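You operate a simulated robot arm through the tools that you are given. There is no shell and no other tool.

Carry out the task below with a simulated robot arm. There is one attempt and no reset: what you move stays moved.

TASK
Tidy up at the top of the wooden table. At the end: the teal shock sensor from the top of the wooden table stands on top of the gold brass can; the tin that says "pegs" from the top of the wooden table is on the red mat; the green tube is on the red mat; the cream wool stands on top of the green numbered tile; the orange ball stands where the cream wool stood; whatever was shut is shut again. Leave all else as you found it, and nothing knocked over. Set down upright: green tube.

It is judged by the outcome, as a careful person would: the job done as asked, and still so three seconds after it is handed in. It fails if anything else is knocked over, pushed out of place, dropped, spilled or broken.

THE ROBOT
A 7-joint arm with a two-finger parallel gripper, fixed in place. Base frame: the origin is at the foot of the arm, x ahead of it, y to its left, z up; the work surface is at about z = 0. Units: m, rad, N and s.
With the tool pointing down near the work surface it reaches from about 0.24 to 0.62 m from the base axis. Its first joint turns from -1.152 to 1.152 rad. Payload 2.6 kg.
The TCP is the grasp point between the finger pads, 0.03 m short of the fingertips. In the tool frame z runs along the fingers and y along their closing line. Largest opening 0.094 m; finger width 0.028, thickness 0.01; the body of the gripper, 0.05 by 0.096 m, starts 0.055 m behind the TCP.
Orientation is that of the tool frame in the base frame, as a unit quaternion [w, x, y, z]. With the fingers straight down and closing along the base's y, the tool's x points along the base's -x, its y along +y and its z along -z.

THE INTERFACE
- The arm moves only by the tool step_arm. Its argument "increments" is a list of rows, each an object (a shift or turn left out is 0, a gripper value left out holds the last) with "slide": the shift along the tool's x, y, z in m, a list of three; "turn": the turn, a rotation vector about the tool's x, y, z in degrees, a list of three. In form: [{"slide": [tx, ty, tz], "turn": [wx, wy, wz]}, ...]. A call has 1 to 20 rows; each row shifts and turns the commanded pose from where the row before left it, along the tool's axes as they then stand. "gripper" is the closure in counts, from 0 (fully open) to 255 (shut), set as the call begins (left out, the last holds). A row lasts 0.2 s, in which the tool goes at most 0.05 m and 0.15 rad; a call with a longer step from one row to the next is refused whole, and so is a gripper value outside its range. A pose out of reach is approached as far as the arm can. The call stops where the force on the tool passes 40 N (or 10 N more than at its start, if that is more) or the arm is blocked; 0.2 s more then pass. The fingers move at their own pace (about 0.072 m/s each) and stop on an object; they squeeze with about 39 N. The grip force told is the motor's: it shows also when the fingers shut on nothing. Time passes only in rows, and 0.2 s behind the last, so rows that do not move let the fingers close. The reply holds the time, the measured pose of the TCP, the force on the tool along the base axes, the opening and the grip force, in the units named above and with some noise, with the torque about the TCP (base axes, N m) and any sound that the robot's microphone picked up.
- Cameras (640 x 400 px; columns grow to the right, rows downward): "scene" is fixed at [0.019, 0.4229, 0.5618]; the picture's right is [-0.89, -0.45, 0.00], its down [-0.27, 0.53, -0.80] and it looks along [0.36, -0.71, -0.60] (base axes); focal length 214 px, centre (320, 200). "wrist" rides on the gripper at [0.076, 0.014, -0.102] in the tool frame; the picture's right is [-0.18, 0.98, 0.00], its down [-0.75, -0.14, -0.64] and it looks along [-0.63, -0.12, 0.77] (tool axes); focal length 243 px, centre (320, 200). There is no depth. A picture from a camera that has moved, and an enlarged one, comes with that camera's place and axes in the base frame and with its lens.
- capture(camera): a new picture of that camera. The clock stands still meanwhile.
- enlarge(camera, box): a new picture of the part [left, top, right, bottom] of that camera's present view, enlarged. The clock stands still meanwhile.
- job_done(): hands the job in; it is judged then, once.

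Places have to be worked out from the pictures, the camera data and where the tool is seen. Open the gripper and draw the arm clear of the work before you hand the job in, unless the task says otherwise.

The tools are called after "Call:" as name(argument=value, ...) on one line, values as JSON. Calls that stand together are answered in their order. step_arm: Moves the arm, as the interface text tells. Its arguments: {"type":"object","properties":{"increments":{"type":"array","items":{"type":"object","properties":{"slide":{"type":"array","items":{"type":"number"}},"turn":{"type":"array","items":{"type":"number"}}}}},"gripper":{"type":"number"}},"required":["increments"]} The other tools are called the same way: capture (camera) takes a picture; enlarge (camera, box) takes an enlarged picture of a part of a camera's view; job_done () hands the job in.

At the start:

```text
time_s: 0.0
ee_pos: [0.3609, -0.0065, 0.3855]
ee_rot: [0.0, 0.0, 1.0, 0.0]
wrist_force: [0.2, -0.3, 0.6]
moment: [-0.01, -0.02, -0.01]
width: 0.0943
gripper_force: 0.0
```

scene: 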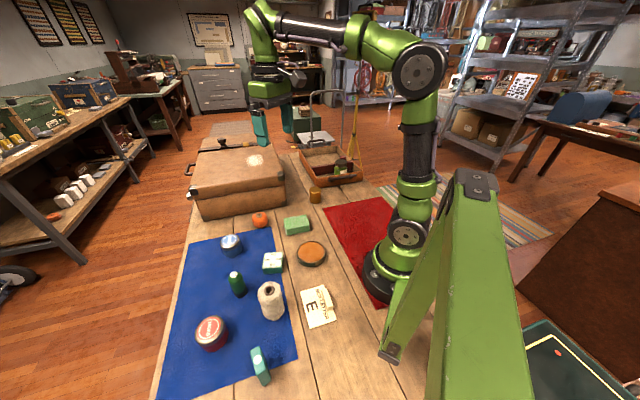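
wrist: 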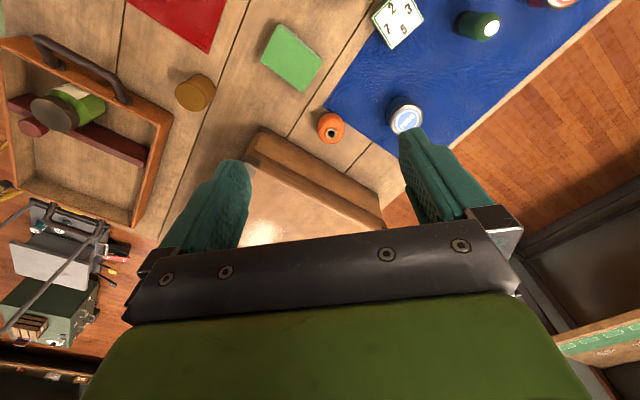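

I start by looking closely at the scene to identify the objects before moving anything.

Call:
enlarge(camera="scene", box=[160, 200, 360, 400])

Call:
enlarge(camera="scene", box=[180, 120, 380, 245])

Call:
enlarge(camera="wrist", box=[240, 0, 640, 200])

Call:
enlarge(camera="wrist", box=[0, 0, 320, 200])

```text
2.00 times, centred on (260, 300) of scene
camera zoom: at [0.019, 0.4229, 0.5618], right [-0.89, -0.45, 0.0], down [-0.27, 0.53, -0.8], along [0.36, -0.71, -0.6], focal length 429 px, centre (440, 0)
```

zoom: 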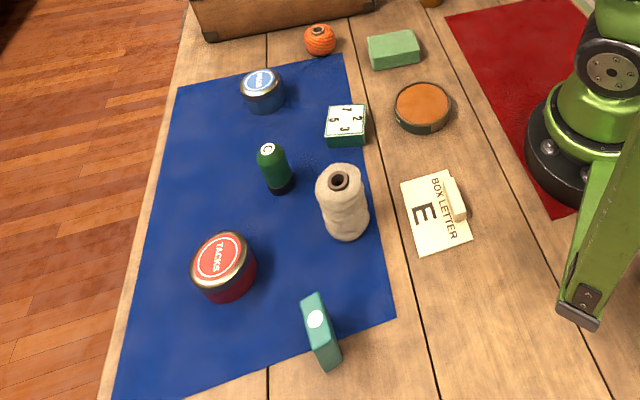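

```text
3.20 times, centred on (280, 182) of scene
camera zoom: at [0.019, 0.4229, 0.5618], right [-0.89, -0.45, 0.0], down [-0.27, 0.53, -0.8], along [0.36, -0.71, -0.6], focal length 686 px, centre (448, 256)
```

zoom: 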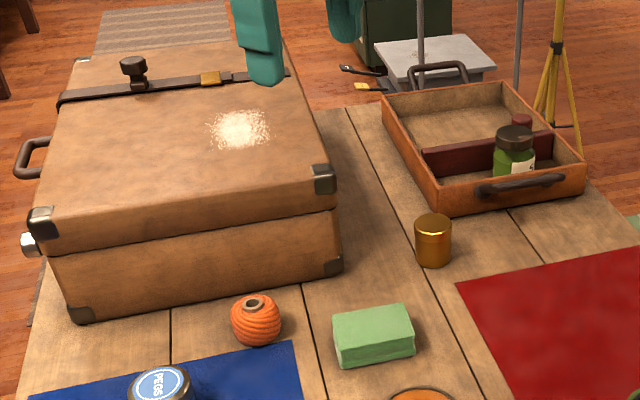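

```text
1.60 times, centred on (440, 100) of wrist
camera zoom: at [0.2859, 0.0086, 0.4883], right [0.18, 0.98, 0.0], down [0.75, -0.14, 0.64], along [0.63, -0.12, -0.77], focal length 388 px, centre (128, 360)
```

zoom: 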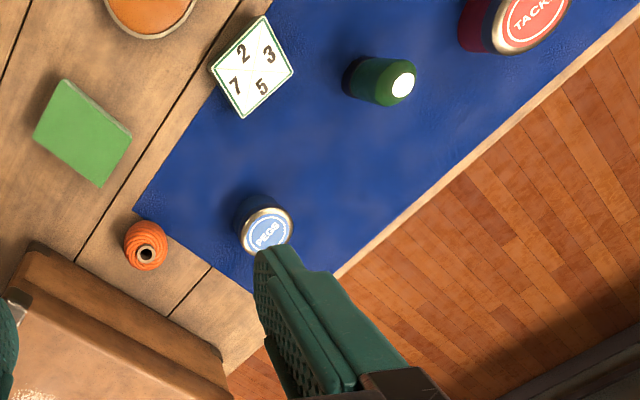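

```text
2.00 times, centred on (160, 100) of wrist
camera zoom: at [0.2859, 0.0086, 0.4883], right [0.18, 0.98, 0.0], down [0.75, -0.14, 0.64], along [0.63, -0.12, -0.77], focal length 485 px, centre (640, 400)
```

zoom: 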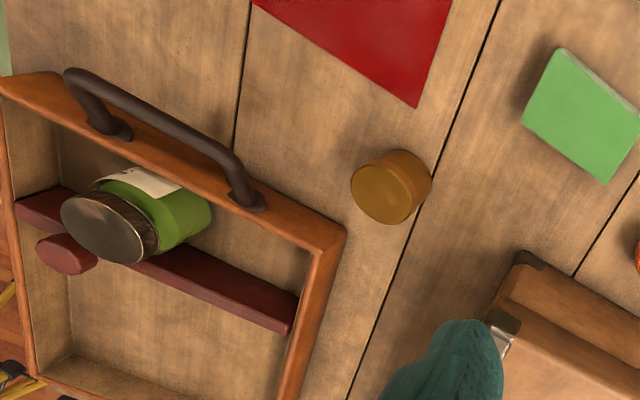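

All the named items look visible on the table: the sensor, pegs tin, tube, wool, numbered tile, ball, gold can and red mat. I move the arm high over the blue mat so the wrist camera can locate them better.

Call:
step_arm(increments=[{"slide": [0.018, 0.034, 0.0]}, {"slide": [0.018, 0.034, 0.0]}, {"slide": [0.018, 0.034, 0.0]}, {"slide": [0.018, 0.034, 0.0]}, {"slide": [0.018, 0.034, 0.0]}, {"slide": [0.018, 0.034, 0.0]}, {"slide": [0, 0, 0]}], gripper=0)

Call:
capture(camera="wrist")

Call:
capture(camera="scene")

```text
time_s: 1.6
ee_pos: [0.252, 0.199, 0.3861]
ee_rot: [0.0, 0.0, 1.0, 0.0]
wrist_force: [0.1, 0.1, -0.1]
moment: [-0.02, -0.03, 0.01]
width: 0.0939
gripper_force: 0.1
```

```text
taken
camera wrist: at [0.178, 0.2128, 0.4884], right [0.18, 0.98, 0.0], down [0.75, -0.14, 0.64], along [0.63, -0.12, -0.77], focal length 243 px, centre (320, 200)
```

wrist: 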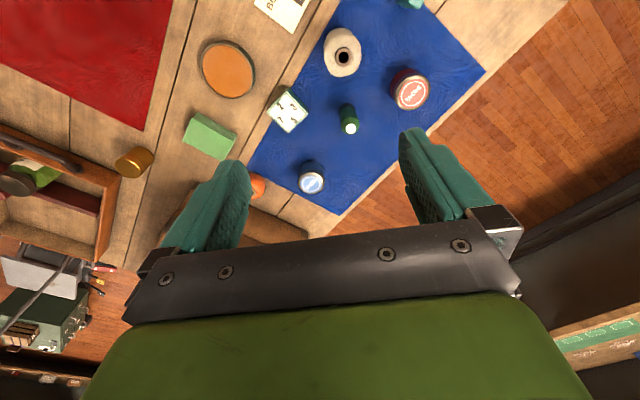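

```text
taken
```

scene: 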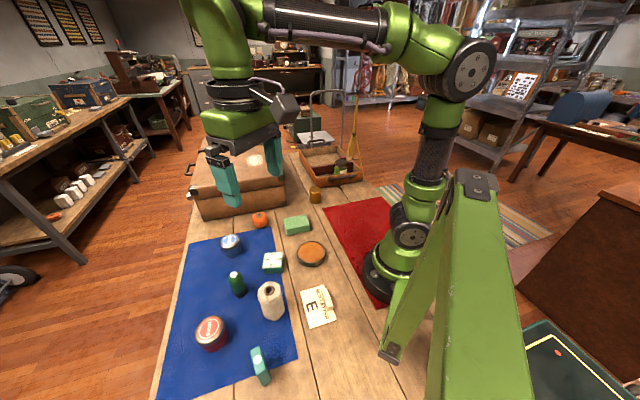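

The wrist view now covers the blue mat and red mat; I enlarge parts of it to read off the positions.

Call:
enlarge(camera="wrist", box=[240, 0, 490, 156])

Call:
enlarge(camera="wrist", box=[100, 60, 356, 220])

Call:
enlarge(camera="scene", box=[220, 280, 348, 360])

Call:
enlarge(camera="scene", box=[210, 320, 338, 400])

```text
2.56 times, centred on (365, 78) of wrist
camera zoom: at [0.178, 0.2128, 0.4884], right [0.18, 0.98, 0.0], down [0.75, -0.14, 0.64], along [0.63, -0.12, -0.77], focal length 621 px, centre (205, 512)
```

zoom: 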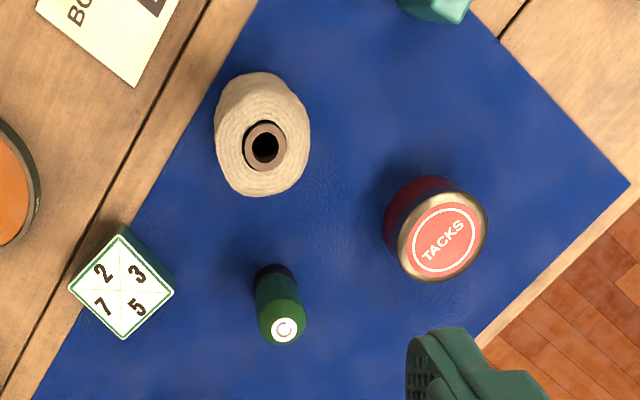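

```text
2.50 times, centred on (228, 140) of wrist
camera zoom: at [0.178, 0.2128, 0.4884], right [0.18, 0.98, 0.0], down [0.75, -0.14, 0.64], along [0.63, -0.12, -0.77], focal length 606 px, centre (550, 350)
```

zoom: 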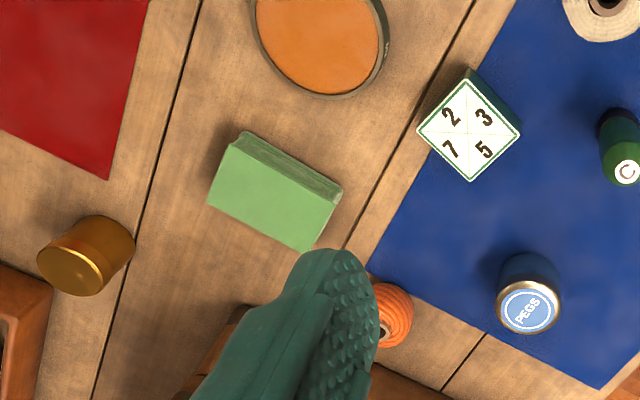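

```text
5.00 times, centred on (284, 320) of scene
camera zoom: at [0.019, 0.4229, 0.5618], right [-0.89, -0.45, 0.0], down [-0.27, 0.53, -0.8], along [0.36, -0.71, -0.6], focal length 1072 px, centre (500, -400)
```

zoom: 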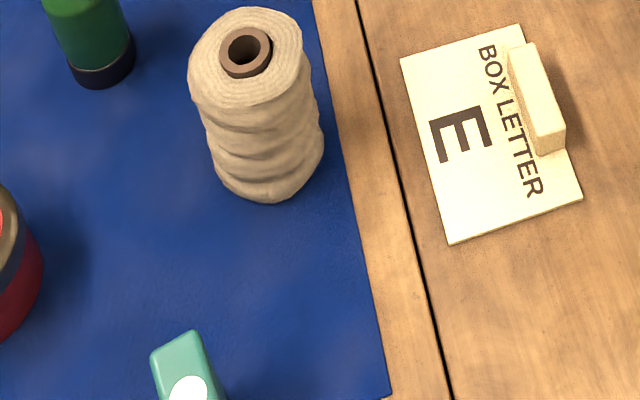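

```text
5.00 times, centred on (274, 360) of scene
camera zoom: at [0.019, 0.4229, 0.5618], right [-0.89, -0.45, 0.0], down [-0.27, 0.53, -0.8], along [0.36, -0.71, -0.6], focal length 1072 px, centre (550, -600)
```

zoom: 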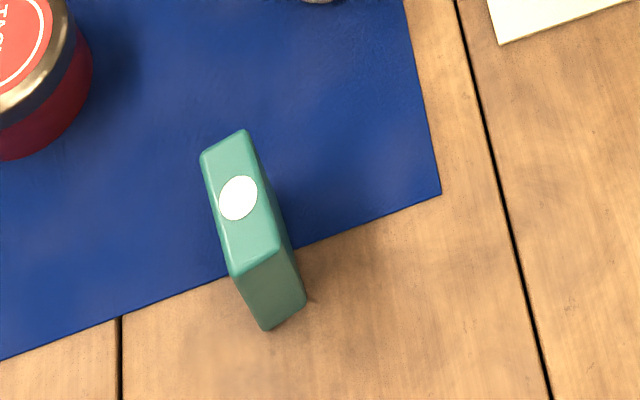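

From two views I estimate these positions:

| Item | Position (m) | Notes |
|---|---|---|
| Wool | (0.247, 0.233) | top at 0.096 |
| Tile | (0.332, 0.121) | top about 0.025 |
| Tube | (0.363, 0.234) | top at 0.077 |
| Pegs tin | (0.487, 0.135) | |
| Sensor | (0.191, 0.348) | |
| Gold can | (0.368, -0.22) | |

I hover above the pegs tin for a closer look.

Call:
step_arm(increments=[{"slide": [-0.0294, -0.008, 0.0233]}, {"slide": [-0.0294, -0.008, 0.0233]}, {"slide": [-0.0294, -0.008, 0.0233]}, {"slide": [-0.0294, -0.008, 0.0233]}, {"slide": [-0.0294, -0.008, 0.0233]}, {"slide": [-0.0294, -0.008, 0.0233]}, {"slide": [-0.0294, -0.008, 0.0233]}, {"slide": [-0.0294, -0.008, 0.0233]}, {"slide": [0, 0, 0]}])

Call:
capture(camera="wrist")

Call:
capture(camera="scene")

```text
time_s: 3.6
ee_pos: [0.488, 0.1344, 0.1998]
ee_rot: [0.0, 0.0, 1.0, -0.001]
wrist_force: [-0.3, 0.0, 0.2]
moment: [0.01, 0.02, 0.02]
width: 0.0937
gripper_force: 0.1
```

```text
taken
camera wrist: at [0.4136, 0.1488, 0.3022], right [0.18, 0.98, 0.0], down [0.75, -0.14, 0.64], along [0.63, -0.12, -0.77], focal length 243 px, centre (320, 200)
```

wrist: 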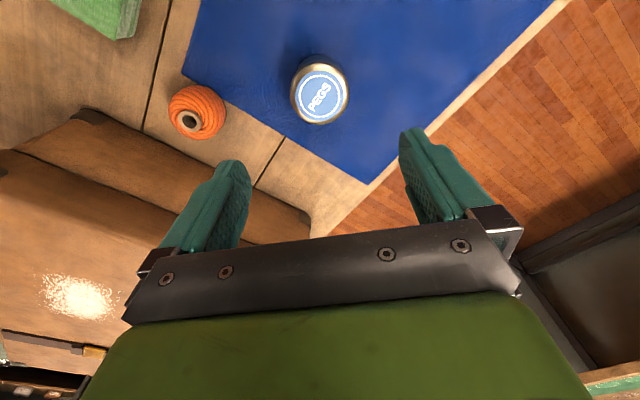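

```text
taken
```

scene: 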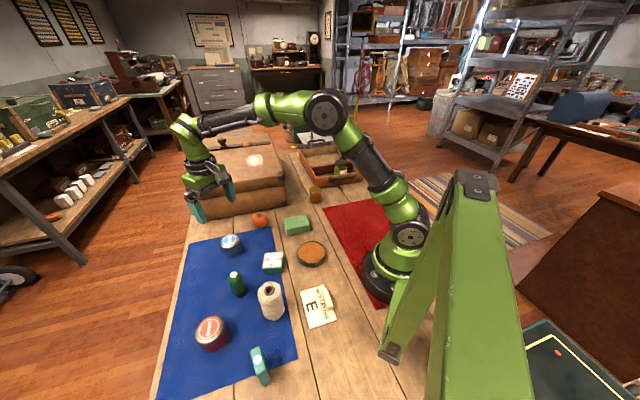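

The tin sits centred under the gripper at about (0.487, 0.136), 0.059 m across. I enlarge the view to gauge its height before descending.

Call:
enlarge(camera="wrist", box=[140, 30, 380, 180])

Call:
enlarge(camera="scene", box=[180, 195, 308, 275])

```text
2.67 times, centred on (260, 105) of wrist
camera zoom: at [0.4136, 0.1488, 0.3022], right [0.18, 0.98, 0.0], down [0.75, -0.14, 0.64], along [0.63, -0.12, -0.77], focal length 647 px, centre (480, 453)
```

zoom: 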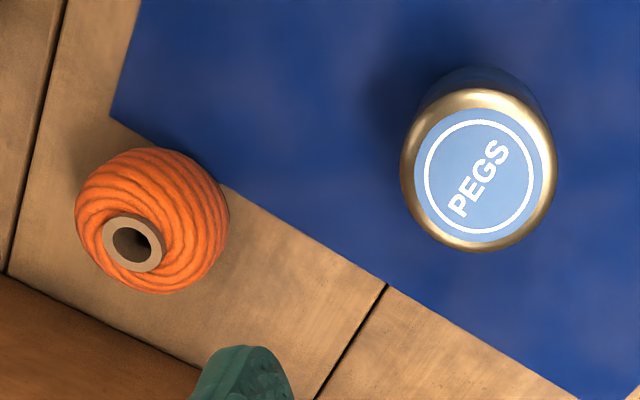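

```text
5.00 times, centred on (244, 235) of scene
camera zoom: at [0.0191, 0.4229, 0.5618], right [-0.89, -0.45, 0.0], down [-0.27, 0.53, -0.8], along [0.36, -0.71, -0.6], focal length 1072 px, centre (700, 25)
```

zoom: 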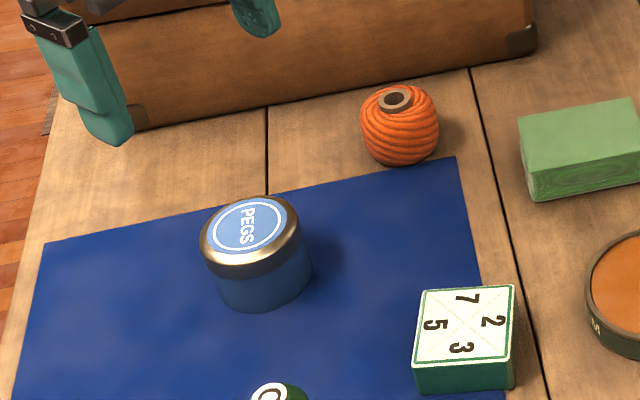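

The tin is about 0.042 m tall and clear of its neighbours. I lower the open gripper over it to TCP z of about 0.037.

Call:
step_arm(increments=[{"slide": [0.0005, 0.0008, 0.035]}, {"slide": [0.0005, 0.0008, 0.035]}, {"slide": [0, 0, 0.035]}, {"slide": [0, 0, 0.03]}, {"slide": [0, 0, 0.018]}, {"slide": [0, 0, 0.01]}, {"slide": [0, 0, 0]}])

Call:
capture(camera="wrist")

Call:
enlarge(camera="scene", box=[160, 180, 320, 280])

```text
time_s: 5.2
ee_pos: [0.4871, 0.1367, 0.0353]
ee_rot: [-0.001, 0.001, 1.0, 0.0]
wrist_force: [-0.6, 0.2, -0.6]
moment: [-0.01, -0.01, -0.01]
width: 0.0941
gripper_force: 0.0
```

```text
taken
camera wrist: at [0.4125, 0.1505, 0.1386], right [0.18, 0.98, 0.0], down [0.75, -0.14, 0.64], along [0.63, -0.12, -0.77], focal length 243 px, centre (320, 200)
```

wrist: 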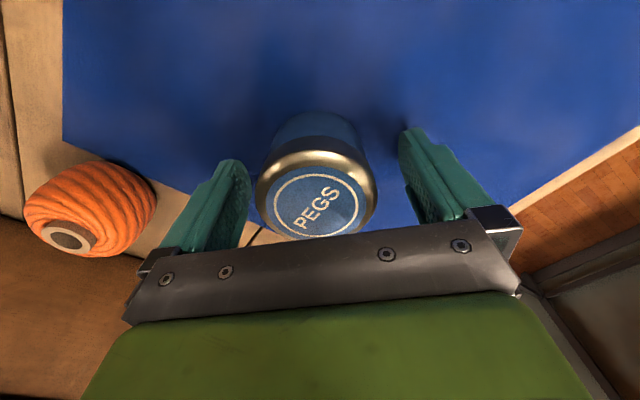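

```text
4.00 times, centred on (240, 230) of scene
camera zoom: at [0.019, 0.4229, 0.5618], right [-0.89, -0.45, 0.0], down [-0.27, 0.53, -0.8], along [0.36, -0.71, -0.6], focal length 858 px, centre (640, 80)
```

zoom: 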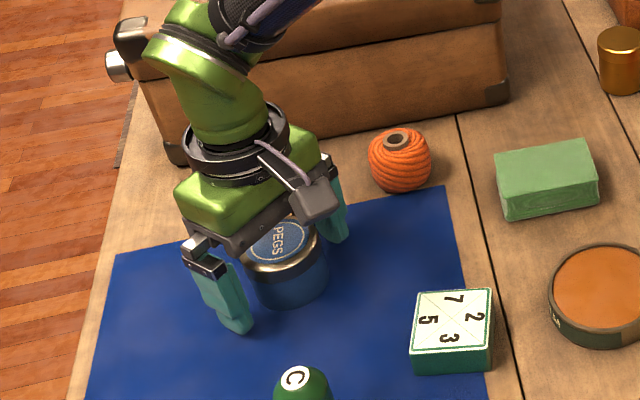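

The fingers straddle the tin evenly; I close the gripper.

Call:
step_arm(increments=[{"slide": [0, 0, 0]}, {"slide": [0, 0, 0]}, {"slide": [0, 0, 0]}, {"slide": [0, 0, 0]}], gripper=255)

```text
time_s: 6.2
ee_pos: [0.487, 0.137, 0.0363]
ee_rot: [0.0, 0.0, 1.0, 0.0]
wrist_force: [-0.2, 0.2, 0.6]
moment: [-0.01, -0.02, -0.01]
width: 0.0593
gripper_force: 39.3
```

Gripped at a width of 0.059. I lift straight up.

Call:
step_arm(increments=[{"slide": [0, 0, -0.015]}, {"slide": [0, 0, -0.03]}, {"slide": [0, 0, -0.04]}, {"slide": [0, 0, -0.045]}, {"slide": [0, 0, -0.045]}, {"slide": [0, 0, -0.045]}, {"slide": [0, 0, 0]}])

Call:
capture(camera="wrist")

Call:
capture(camera="scene")

```text
time_s: 7.8
ee_pos: [0.488, 0.1368, 0.2576]
ee_rot: [0.0, 0.0, 1.0, 0.001]
wrist_force: [0.0, -0.3, -1.1]
moment: [-0.05, 0.0, -0.01]
width: 0.0589
gripper_force: 39.0
```

```text
taken
camera wrist: at [0.412, 0.1512, 0.3594], right [0.18, 0.98, 0.0], down [0.75, -0.14, 0.64], along [0.63, -0.12, -0.77], focal length 243 px, centre (320, 200)
```

wrist: 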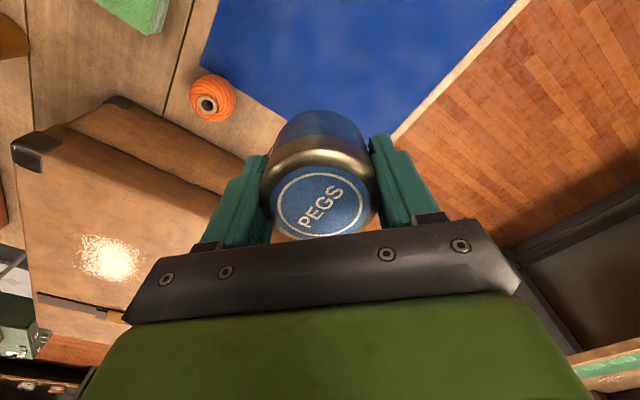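

```text
taken
```

scene: 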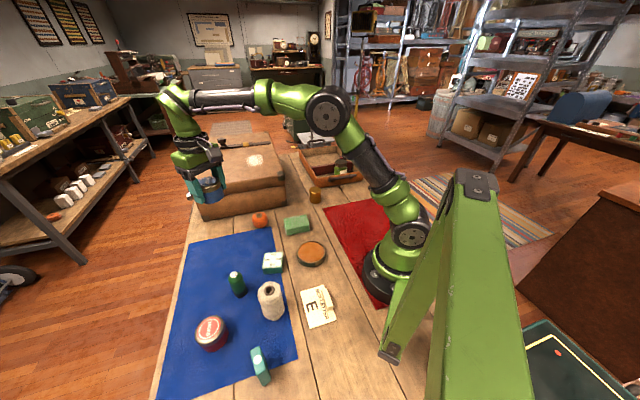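

The tin is held securely. I carry it at height toward the red mat and look at the mat from there.

Call:
step_arm(increments=[{"slide": [0.0264, -0.0352, 0]}, {"slide": [0.0264, -0.0352, 0]}, {"slide": [0.0264, -0.0352, 0]}, {"slide": [0.0264, -0.0352, 0]}, {"slide": [0.0264, -0.0352, 0]}, {"slide": [0.0264, -0.0352, 0]}, {"slide": [0.0264, -0.0352, 0]}, {"slide": [0.0264, -0.0352, 0]}, {"slide": [0.0264, -0.0352, 0]}, {"slide": [0, 0, 0]}])

Call:
capture(camera="wrist")

Call:
capture(camera="scene")

```text
time_s: 10.0
ee_pos: [0.25, -0.1817, 0.2559]
ee_rot: [0.001, 0.0, 1.0, 0.0]
wrist_force: [-0.1, -0.5, -0.6]
moment: [0.0, 0.01, -0.03]
width: 0.0592
gripper_force: 38.8
```

```text
taken
camera wrist: at [0.1752, -0.1675, 0.3579], right [0.18, 0.98, 0.0], down [0.75, -0.14, 0.64], along [0.63, -0.12, -0.77], focal length 243 px, centre (320, 200)
```

wrist: 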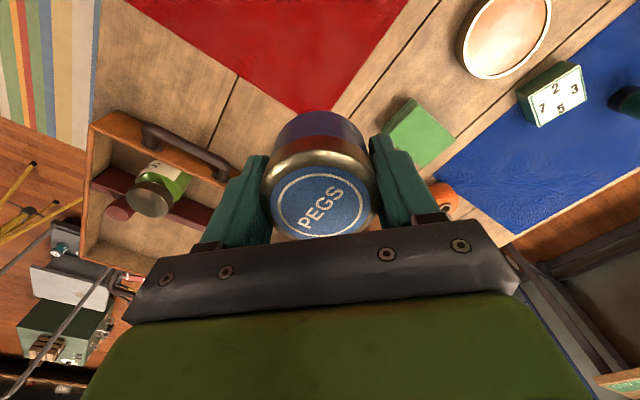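

```text
taken
```

scene: 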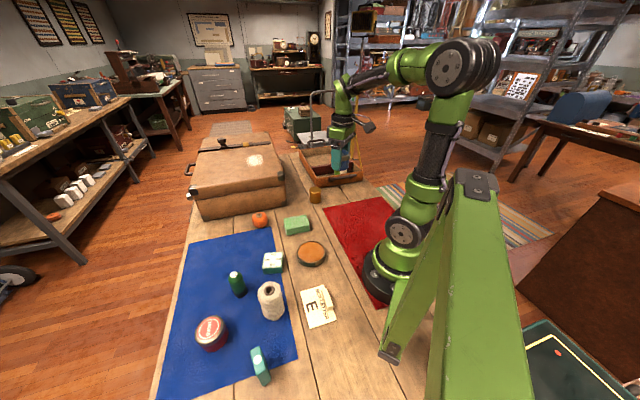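

The red mat's corner is at about (0.321, -0.196) and the mat extends toward -x and -y. I set the tin down at (0.24, -0.20), well inside the mat and away from the gold can.

Call:
step_arm(increments=[{"slide": [0.005, -0.009, 0.03]}, {"slide": [0.005, -0.009, 0.04]}, {"slide": [0, 0, 0.045]}, {"slide": [0, 0, 0.045]}, {"slide": [0, 0, 0.03]}, {"slide": [0, 0, 0.015]}, {"slide": [0, 0, 0.007]}, {"slide": [0, 0, 0]}])

Call:
capture(camera="wrist")

Call:
enlarge(camera="scene", box=[270, 130, 430, 230])

```text
time_s: 11.8
ee_pos: [0.2404, -0.1989, 0.0432]
ee_rot: [0.0, 0.0, 1.0, 0.0]
wrist_force: [-0.1, -0.2, -0.8]
moment: [0.02, -0.03, -0.01]
width: 0.0591
gripper_force: 38.5
```

```text
taken
camera wrist: at [0.1644, -0.1844, 0.1461], right [0.18, 0.98, 0.0], down [0.75, -0.14, 0.64], along [0.63, -0.12, -0.77], focal length 243 px, centre (320, 200)
```

wrist: 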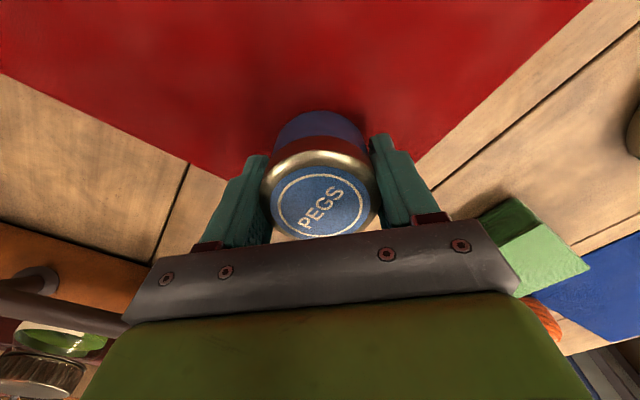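

```text
4.00 times, centred on (350, 180) of scene
camera zoom: at [0.019, 0.4229, 0.5618], right [-0.89, -0.45, 0.0], down [-0.27, 0.53, -0.8], along [0.36, -0.71, -0.6], focal length 858 px, centre (200, 280)
```

zoom: 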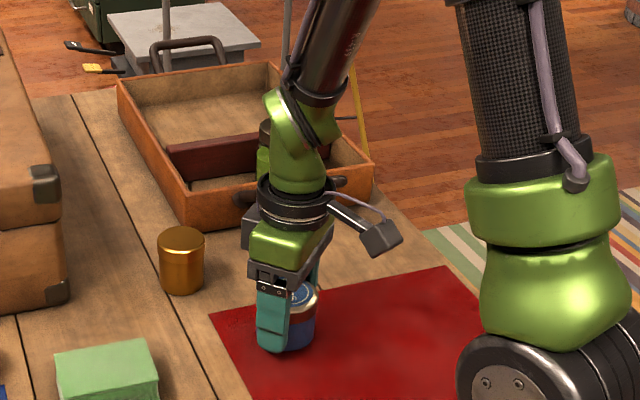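

The tin hovers about 6 mm above the mat, inside its edges. I lower it gently to contact.

Call:
step_arm(increments=[{"slide": [0, 0, 0.003]}, {"slide": [0, 0, 0.002]}, {"slide": [0, 0, 0]}])

```text
time_s: 12.6
ee_pos: [0.2396, -0.1987, 0.0396]
ee_rot: [-0.001, 0.0, 1.0, 0.001]
wrist_force: [-0.4, -0.2, -1.2]
moment: [0.03, 0.0, 0.03]
width: 0.0592
gripper_force: 39.2
```

Call:
step_arm(increments=[{"slide": [0, 0, 0.0015]}, {"slide": [0, 0, 0.001]}, {"slide": [0, 0, 0]}])

```text
time_s: 13.4
ee_pos: [0.2393, -0.198, 0.0371]
ee_rot: [0.0, 0.0, 1.0, 0.0]
wrist_force: [0.1, -0.3, -0.8]
moment: [0.04, -0.02, -0.01]
width: 0.0595
gripper_force: 38.8
```

No contact force yet; at the grasp the commanded height was 0.036, so about 1 mm remains. I lower a little more.

Call:
step_arm(increments=[{"slide": [0, 0, 0.001]}, {"slide": [0, 0, 0.0005]}, {"slide": [0, 0, 0]}])

```text
time_s: 14.2
ee_pos: [0.2405, -0.1982, 0.0363]
ee_rot: [-0.001, 0.0, 1.0, 0.0]
wrist_force: [-4.9, 5.7, 22.1]
moment: [0.16, 0.18, -0.03]
width: 0.059
gripper_force: 39.7
```

Contact is confirmed at 22 N upward. I back off half a millimetre and open the fingers, then rise.

Call:
step_arm(increments=[{"slide": [0, 0, -0.0008]}, {"slide": [0, 0, 0]}])

Call:
step_arm(increments=[{"slide": [0, 0, 0]}, {"slide": [0, 0, 0]}, {"slide": [0, 0, 0]}], gripper=0)

Call:
step_arm(increments=[{"slide": [0, 0, -0.02]}, {"slide": [0, 0, -0.03]}, {"slide": [0, 0, -0.045]}, {"slide": [0, 0, -0.045]}, {"slide": [0, 0, -0.045]}, {"slide": [0, 0, 0]}])

Call:
capture(camera="wrist")

Call:
capture(camera="scene")

```text
time_s: 14.8
ee_pos: [0.24, -0.1994, 0.037]
ee_rot: [0.001, -0.001, 1.0, 0.0]
wrist_force: [1.0, 0.5, 4.6]
moment: [0.11, -0.07, -0.01]
width: 0.0591
gripper_force: 38.6
```

```text
time_s: 15.6
ee_pos: [0.2403, -0.1988, 0.0367]
ee_rot: [0.0, 0.0, 1.0, 0.0]
wrist_force: [0.1, 0.5, -0.1]
moment: [-0.01, -0.01, 0.04]
width: 0.0939
gripper_force: 0.0
```

```text
time_s: 17.0
ee_pos: [0.2384, -0.1988, 0.2215]
ee_rot: [0.0, 0.0, 1.0, 0.0]
wrist_force: [0.3, 0.3, 0.2]
moment: [-0.01, -0.02, 0.02]
width: 0.0941
gripper_force: 0.1
```

```text
taken
camera wrist: at [0.1635, -0.1845, 0.3236], right [0.18, 0.98, 0.0], down [0.75, -0.14, 0.64], along [0.63, -0.12, -0.77], focal length 243 px, centre (320, 200)
```

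wrist: 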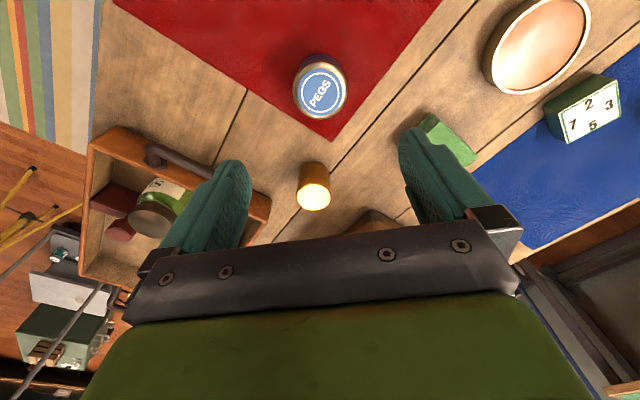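

```text
taken
```

scene: 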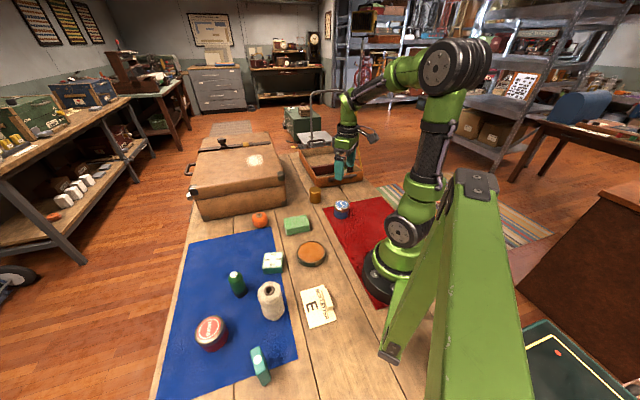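

The tin stands on the red mat. From here I measure the gold can for later.

Call:
enlarge(camera="wrist", box=[230, 30, 410, 230])

Call:
enlarge(camera="scene", box=[280, 160, 376, 220])

```text
2.00 times, centred on (320, 130) of wrist
camera zoom: at [0.1635, -0.1845, 0.3236], right [0.18, 0.98, 0.0], down [0.75, -0.14, 0.64], along [0.63, -0.12, -0.77], focal length 485 px, centre (320, 340)
```

zoom: 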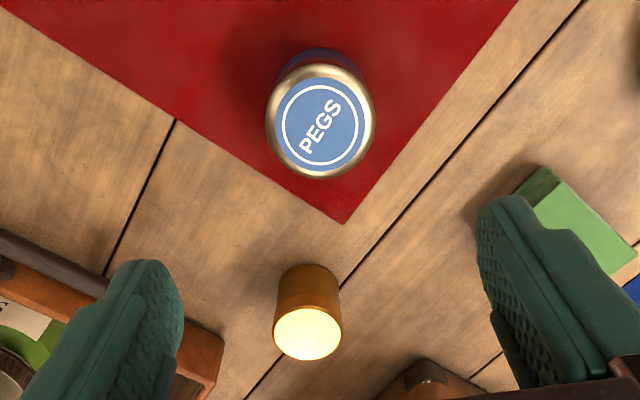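

```text
6.67 times, centred on (328, 190) of scene
camera zoom: at [0.019, 0.4229, 0.5618], right [-0.89, -0.45, 0.0], down [-0.27, 0.53, -0.8], along [0.36, -0.71, -0.6], focal length 1430 px, centre (267, 267)
```

zoom: 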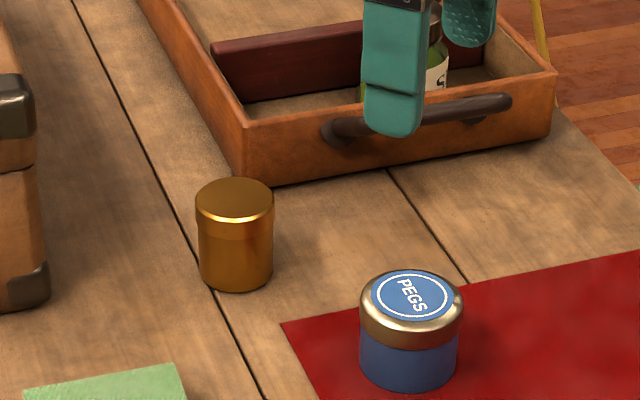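

The gold can has its top at about (0.378, -0.235, 0.051) and a 0.05 m diameter. Next I fly high to the green tube at about (0.363, 0.234).

Call:
step_arm(increments=[{"slide": [-0.01246, 0.0433, -0.003]}, {"slide": [-0.01246, 0.0433, -0.003]}, {"slide": [-0.01246, 0.0433, -0.003]}, {"slide": [-0.01246, 0.0433, -0.003]}, {"slide": [-0.01246, 0.0433, -0.003]}, {"slide": [-0.01246, 0.0433, -0.003]}, {"slide": [-0.01246, 0.0433, -0.003]}, {"slide": [-0.01246, 0.0433, -0.003]}, {"slide": [-0.01246, 0.0433, -0.003]}, {"slide": [-0.01246, 0.0433, -0.003]}, {"slide": [0, 0, 0]}], gripper=60)

Call:
capture(camera="wrist")

Call:
enlarge(camera="scene", box=[180, 220, 340, 320])

```text
time_s: 19.4
ee_pos: [0.363, 0.2343, 0.2518]
ee_rot: [-0.001, 0.0, 1.0, 0.0]
wrist_force: [-0.1, -0.2, 0.5]
moment: [-0.01, 0.0, 0.02]
width: 0.0722
gripper_force: 0.0
```

```text
taken
camera wrist: at [0.2891, 0.249, 0.3534], right [0.18, 0.98, 0.0], down [0.75, -0.14, 0.64], along [0.63, -0.12, -0.77], focal length 243 px, centre (320, 200)
```

wrist: 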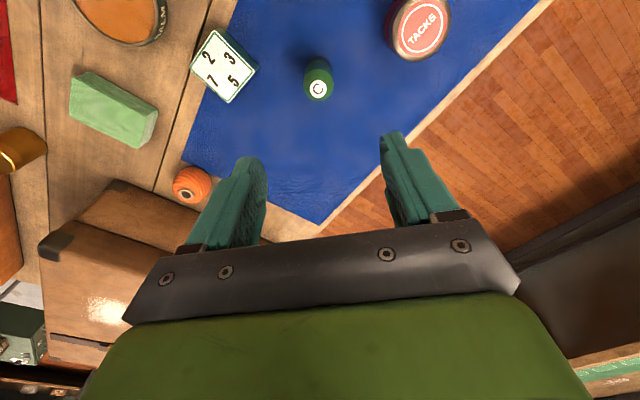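

```text
4.00 times, centred on (260, 270) of scene
camera zoom: at [0.019, 0.4229, 0.5618], right [-0.89, -0.45, 0.0], down [-0.27, 0.53, -0.8], along [0.36, -0.71, -0.6], focal length 858 px, centre (560, -80)
```

zoom: 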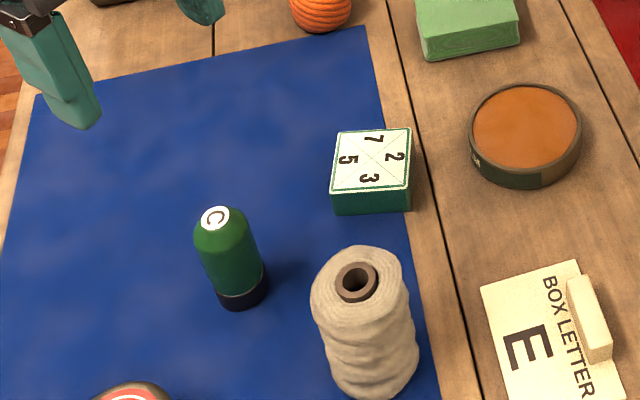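

The tube is almost centred under the gripper, at about (0.3635, 0.232). I descend straddling it to TCP z of about 0.045.

Call:
step_arm(increments=[{"slide": [0, -0.002, 0.045]}, {"slide": [0, 0, 0.045]}, {"slide": [0, 0, 0.045]}, {"slide": [0, 0, 0.035]}, {"slide": [0, 0, 0.022]}, {"slide": [0, 0, 0.015]}, {"slide": [0, 0, 0]}])

Call:
capture(camera="wrist")

Call:
enlarge(camera="scene", box=[180, 220, 340, 320])

```text
time_s: 21.0
ee_pos: [0.3645, 0.2333, 0.0428]
ee_rot: [0.0, 0.0, 1.0, 0.0]
wrist_force: [-0.6, 0.2, 0.2]
moment: [0.0, -0.02, -0.02]
width: 0.072
gripper_force: 0.2
```

```text
taken
camera wrist: at [0.2892, 0.2462, 0.1462], right [0.18, 0.98, 0.0], down [0.75, -0.14, 0.64], along [0.63, -0.12, -0.77], focal length 243 px, centre (320, 200)
```

wrist: 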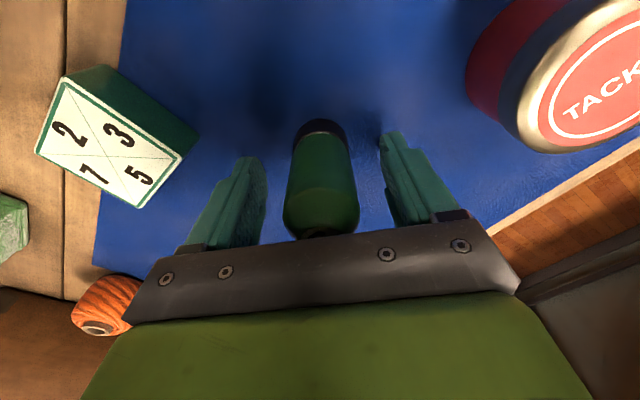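

```text
4.00 times, centred on (260, 270) of scene
camera zoom: at [0.019, 0.4229, 0.5618], right [-0.89, -0.45, 0.0], down [-0.27, 0.53, -0.8], along [0.36, -0.71, -0.6], focal length 858 px, centre (560, -80)
```

zoom: 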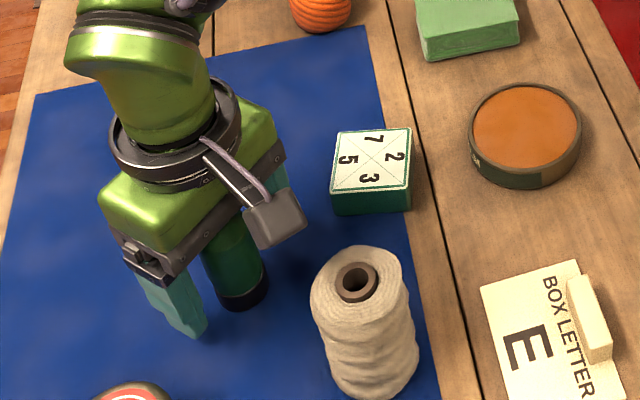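

The tube is centred between the fingers. I close the gripper on it.

Call:
step_arm(increments=[{"slide": [0, 0, 0]}, {"slide": [0, 0, 0]}, {"slide": [0, 0, 0]}, {"slide": [0, 0, 0]}], gripper=255)

```text
time_s: 22.0
ee_pos: [0.3642, 0.2317, 0.0438]
ee_rot: [0.0, 0.0, 1.0, 0.001]
wrist_force: [-0.6, 0.2, 0.3]
moment: [-0.04, 0.0, -0.04]
width: 0.0338
gripper_force: 13.7
```

Width is 0.034 but grip force is only 13.7, so the tube may be compressible or still settling. I wait a little and re-read.

Call:
step_arm(increments=[{"slide": [0, 0, 0]}, {"slide": [0, 0, 0]}, {"slide": [0, 0, 0]}])

Call:
capture(camera="wrist")

```text
time_s: 22.8
ee_pos: [0.3635, 0.2319, 0.0435]
ee_rot: [0.0, 0.0, 1.0, -0.001]
wrist_force: [0.5, -0.2, -0.5]
moment: [-0.03, 0.0, -0.01]
width: 0.0338
gripper_force: 13.7
```

```text
taken
camera wrist: at [0.2893, 0.2462, 0.1465], right [0.18, 0.98, 0.0], down [0.75, -0.14, 0.64], along [0.63, -0.12, -0.77], focal length 243 px, centre (320, 200)
```

wrist: 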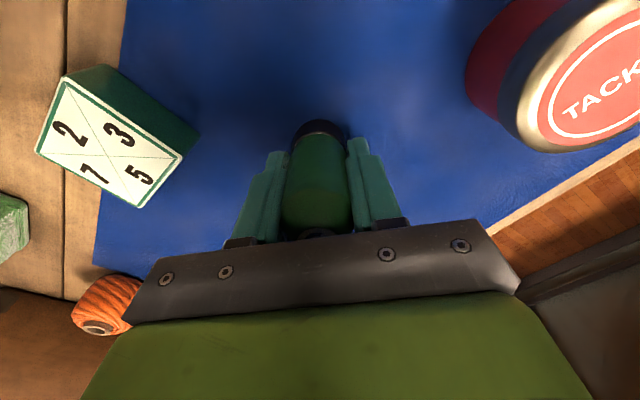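

The grip is steady (gentle, on a tube that may be soft). I lift slowly and check it holds.

Call:
step_arm(increments=[{"slide": [0, 0, -0.01]}, {"slide": [0, 0, -0.02]}, {"slide": [0, 0, -0.03]}, {"slide": [0, 0, -0.035]}, {"slide": [0, 0, -0.035]}, {"slide": [0, 0, -0.035]}, {"slide": [0, 0, -0.035]}, {"slide": [0, 0, -0.01]}, {"slide": [0, 0, 0]}])

Call:
capture(camera="wrist")

Call:
capture(camera="scene")

```text
time_s: 24.8
ee_pos: [0.3644, 0.2321, 0.2548]
ee_rot: [0.0, 0.0, 1.0, 0.0]
wrist_force: [0.5, 0.2, -1.5]
moment: [-0.01, 0.0, 0.0]
width: 0.0336
gripper_force: 13.7
```

```text
taken
camera wrist: at [0.29, 0.2465, 0.357], right [0.18, 0.98, 0.0], down [0.75, -0.14, 0.64], along [0.63, -0.12, -0.77], focal length 243 px, centre (320, 200)
```

wrist: 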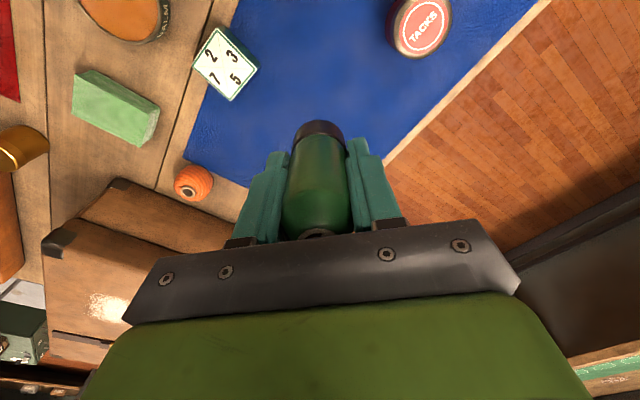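

```text
taken
```

scene: 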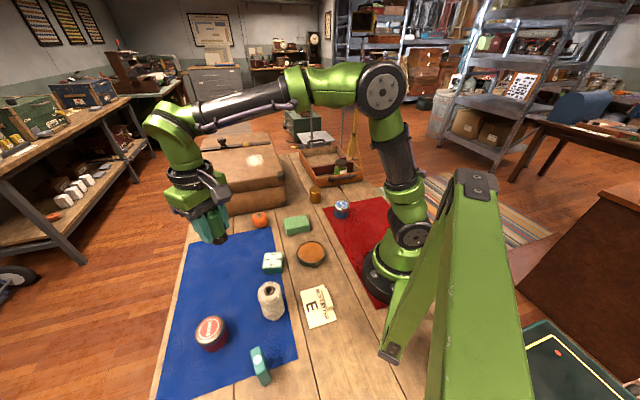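

The tube is held upright and straight. I carry it at height around to the red mat, aiming for about (0.165, -0.25).

Call:
step_arm(increments=[{"slide": [0.0034, -0.0403, 0]}, {"slide": [0.0034, -0.0403, 0]}, {"slide": [0.0034, -0.0403, 0]}, {"slide": [0.0034, -0.0403, 0]}, {"slide": [0.0034, -0.0403, 0]}, {"slide": [0.0034, -0.0403, 0]}, {"slide": [0.0034, -0.0403, 0]}, {"slide": [0.025, -0.0286, 0]}, {"slide": [0.025, -0.0286, 0]}, {"slide": [0.025, -0.0286, 0]}, {"slide": [0.025, -0.0286, 0]}, {"slide": [0.025, -0.0286, 0]}, {"slide": [0.025, -0.0286, 0]}, {"slide": [0.025, -0.0286, 0]}, {"slide": [0, 0, 0]}])

Call:
capture(camera="wrist")

Call:
capture(camera="scene")

```text
time_s: 28.0
ee_pos: [0.1648, -0.2505, 0.2536]
ee_rot: [0.0, 0.001, 1.0, -0.001]
wrist_force: [0.0, 0.0, -1.5]
moment: [0.01, 0.0, 0.02]
width: 0.0334
gripper_force: 14.0
```

```text
taken
camera wrist: at [0.0905, -0.236, 0.3564], right [0.18, 0.98, 0.0], down [0.75, -0.14, 0.64], along [0.63, -0.12, -0.77], focal length 243 px, centre (320, 200)
```

wrist: 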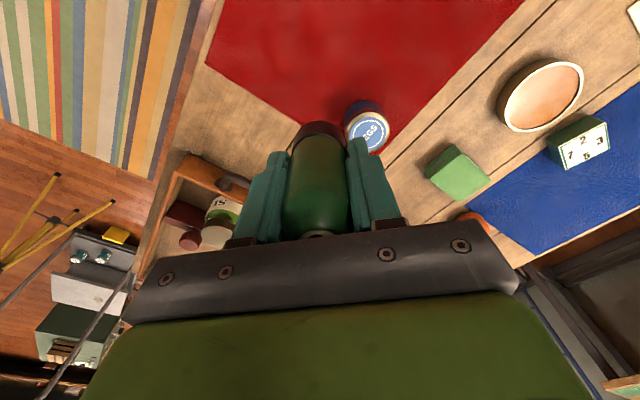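

```text
taken
```

scene: 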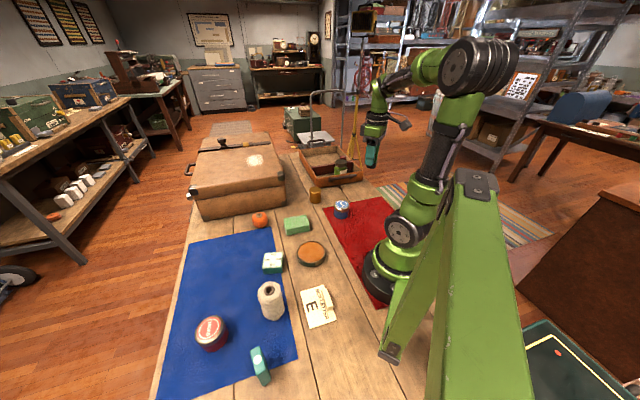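

The tube is over the red mat, about 0.075 m from the mat edge and 0.09 m from the tin. I lower it to just above the surface.

Call:
step_arm(increments=[{"slide": [0, 0, 0.03]}, {"slide": [0, 0, 0.04]}, {"slide": [0, 0, 0.045]}, {"slide": [0, 0, 0.045]}, {"slide": [0, 0, 0.025]}, {"slide": [0, 0, 0.012]}, {"slide": [0, 0, 0.008]}, {"slide": [0, 0, 0]}])

Call:
capture(camera="wrist")

Call:
enlarge(camera="scene", box=[290, 130, 450, 230])

```text
time_s: 29.8
ee_pos: [0.1658, -0.249, 0.0486]
ee_rot: [0.001, 0.001, 1.0, 0.0]
wrist_force: [-0.3, -0.6, -0.1]
moment: [0.0, -0.01, -0.01]
width: 0.0332
gripper_force: 14.0
```

```text
taken
camera wrist: at [0.0909, -0.2348, 0.1514], right [0.18, 0.98, 0.0], down [0.75, -0.14, 0.64], along [0.63, -0.12, -0.77], focal length 243 px, centre (320, 200)
```

wrist: 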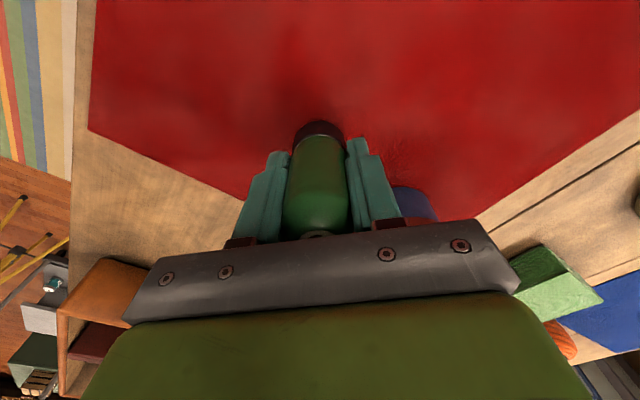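

```text
4.00 times, centred on (370, 180) of scene
camera zoom: at [0.019, 0.4229, 0.5618], right [-0.89, -0.45, 0.0], down [-0.27, 0.53, -0.8], along [0.36, -0.71, -0.6], focal length 858 px, centre (120, 280)
```

zoom: 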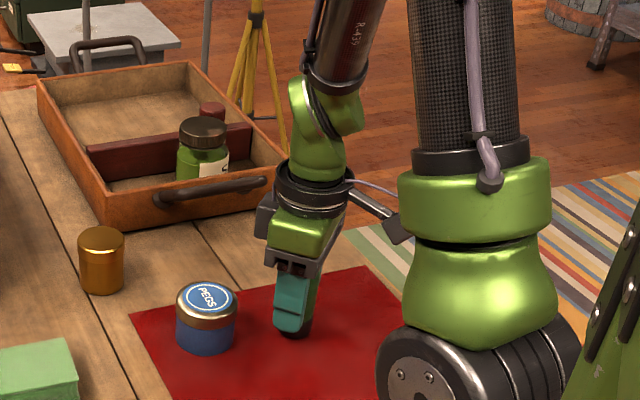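

The tube is about 5 mm above the mat. I lower in small steps until contact shows.

Call:
step_arm(increments=[{"slide": [0, 0, 0.002]}, {"slide": [0, 0, 0.0015]}, {"slide": [0, 0, 0.001]}, {"slide": [0, 0, 0]}])

```text
time_s: 30.8
ee_pos: [0.1666, -0.2492, 0.0451]
ee_rot: [0.0, -0.001, 1.0, 0.0]
wrist_force: [0.2, 0.4, -0.6]
moment: [0.01, 0.0, 0.01]
width: 0.0331
gripper_force: 14.2
```

Still no clear contact; I lower another millimetre in half-millimetre steps.

Call:
step_arm(increments=[{"slide": [0, 0, 0.0005]}, {"slide": [0, 0, 0.0005]}, {"slide": [0, 0, 0]}])

```text
time_s: 31.6
ee_pos: [0.1663, -0.2488, 0.0427]
ee_rot: [0.0, -0.001, 1.0, 0.0]
wrist_force: [0.6, 2.4, 9.4]
moment: [0.1, -0.01, -0.01]
width: 0.0332
gripper_force: 14.0
```

Contact is felt at 9 N. I release to a 0.072 opening and rise straight up.

Call:
step_arm(increments=[{"slide": [0, 0, -0.0003]}, {"slide": [0, 0, 0]}, {"slide": [0, 0, 0]}, {"slide": [0, 0, 0]}], gripper=60)

Call:
step_arm(increments=[{"slide": [0, 0, -0.01]}, {"slide": [0, 0, -0.02]}, {"slide": [0, 0, -0.04]}, {"slide": [0, 0, -0.045]}, {"slide": [0, 0, -0.045]}, {"slide": [0, 0, -0.045]}, {"slide": [0, 0, 0]}])

Call:
capture(camera="wrist")

Call:
enlarge(camera="scene", box=[290, 130, 450, 230])

```text
time_s: 32.6
ee_pos: [0.1668, -0.2506, 0.0435]
ee_rot: [0.0, 0.0, 1.0, 0.0]
wrist_force: [-0.7, 0.3, 0.6]
moment: [0.03, 0.01, -0.01]
width: 0.0719
gripper_force: 0.0
```

```text
time_s: 34.2
ee_pos: [0.1659, -0.2487, 0.2509]
ee_rot: [-0.001, 0.0, 1.0, 0.0]
wrist_force: [-0.8, -0.2, -0.8]
moment: [-0.02, 0.03, 0.0]
width: 0.0719
gripper_force: 0.0
```

```text
taken
camera wrist: at [0.0891, -0.2353, 0.3528], right [0.18, 0.98, 0.0], down [0.75, -0.14, 0.64], along [0.63, -0.12, -0.77], focal length 243 px, centre (320, 200)
```

wrist: 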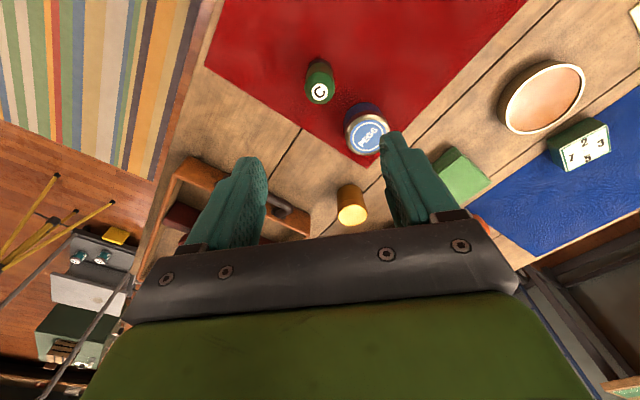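

```text
4.00 times, centred on (370, 180) of scene
camera zoom: at [0.019, 0.4229, 0.5618], right [-0.89, -0.45, 0.0], down [-0.27, 0.53, -0.8], along [0.36, -0.71, -0.6], focal length 858 px, centre (120, 280)
```

zoom: 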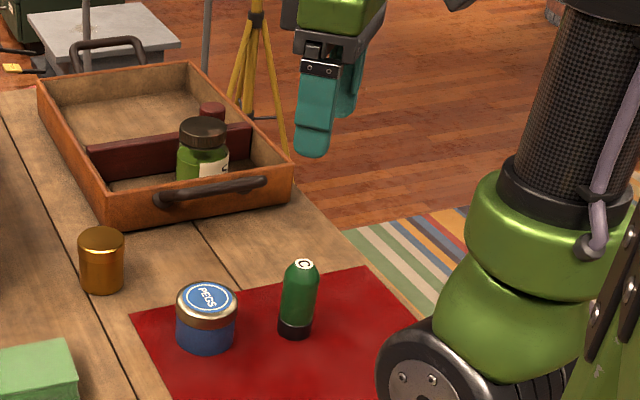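

Both the tube and the tin stand upright on the red mat. Next I go around to hover over the numbered tile to measure it.

Call:
step_arm(increments=[{"slide": [-0.0249, 0.0284, 0]}, {"slide": [-0.0249, 0.0284, 0]}, {"slide": [-0.0249, 0.0284, 0]}, {"slide": [-0.0249, 0.0284, 0]}, {"slide": [-0.0249, 0.0284, 0]}, {"slide": [-0.0249, 0.0284, 0]}, {"slide": [-0.0249, 0.0284, 0]}, {"slide": [0.002, 0.0428, 0]}, {"slide": [0.002, 0.0428, 0]}, {"slide": [0.002, 0.0428, 0]}, {"slide": [0.002, 0.0428, 0]}, {"slide": [0, 0, 0]}], gripper=0)

Call:
capture(camera="wrist")

Call:
enlarge(camera="wrist", box=[240, 20, 400, 120])

Call:
enlarge(camera="scene", box=[230, 230, 326, 290])

```text
time_s: 36.8
ee_pos: [0.3327, 0.1202, 0.2501]
ee_rot: [0.0, 0.0, 1.0, 0.0]
wrist_force: [-0.5, -0.1, 0.4]
moment: [0.03, 0.0, 0.02]
width: 0.0941
gripper_force: 0.0
```

```text
taken
camera wrist: at [0.2571, 0.134, 0.3515], right [0.18, 0.98, 0.0], down [0.75, -0.14, 0.64], along [0.63, -0.12, -0.77], focal length 243 px, centre (320, 200)
```

wrist: 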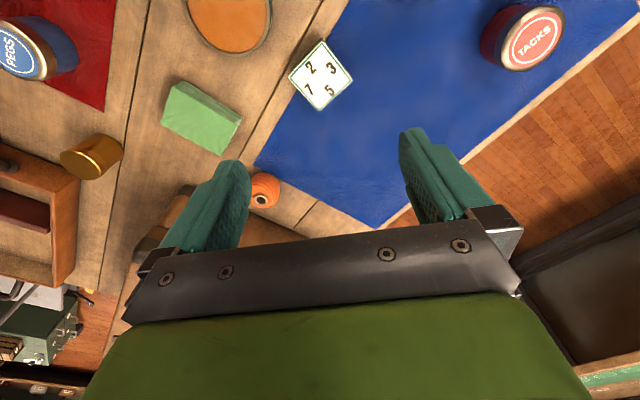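

```text
4.00 times, centred on (320, 70) of wrist
camera zoom: at [0.2571, 0.134, 0.3515], right [0.18, 0.98, 0.0], down [0.75, -0.14, 0.64], along [0.63, -0.12, -0.77], focal length 970 px, centre (320, 720)
```

zoom: 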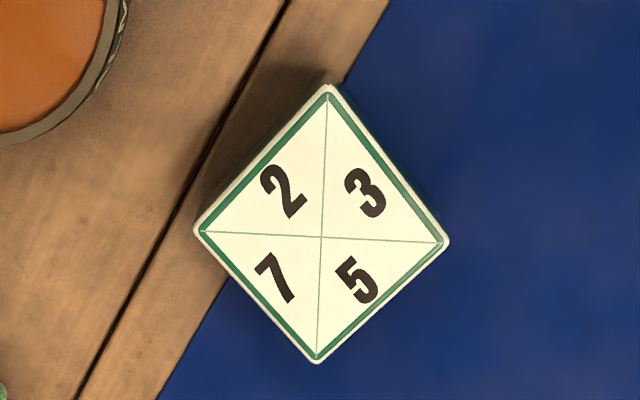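

```text
6.67 times, centred on (278, 260) of scene
camera zoom: at [0.019, 0.4229, 0.5618], right [-0.89, -0.45, 0.0], down [-0.27, 0.53, -0.8], along [0.36, -0.71, -0.6], focal length 1430 px, centre (600, -200)
```

zoom: 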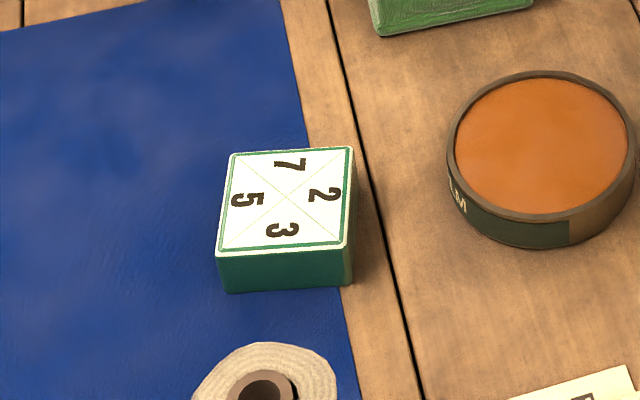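

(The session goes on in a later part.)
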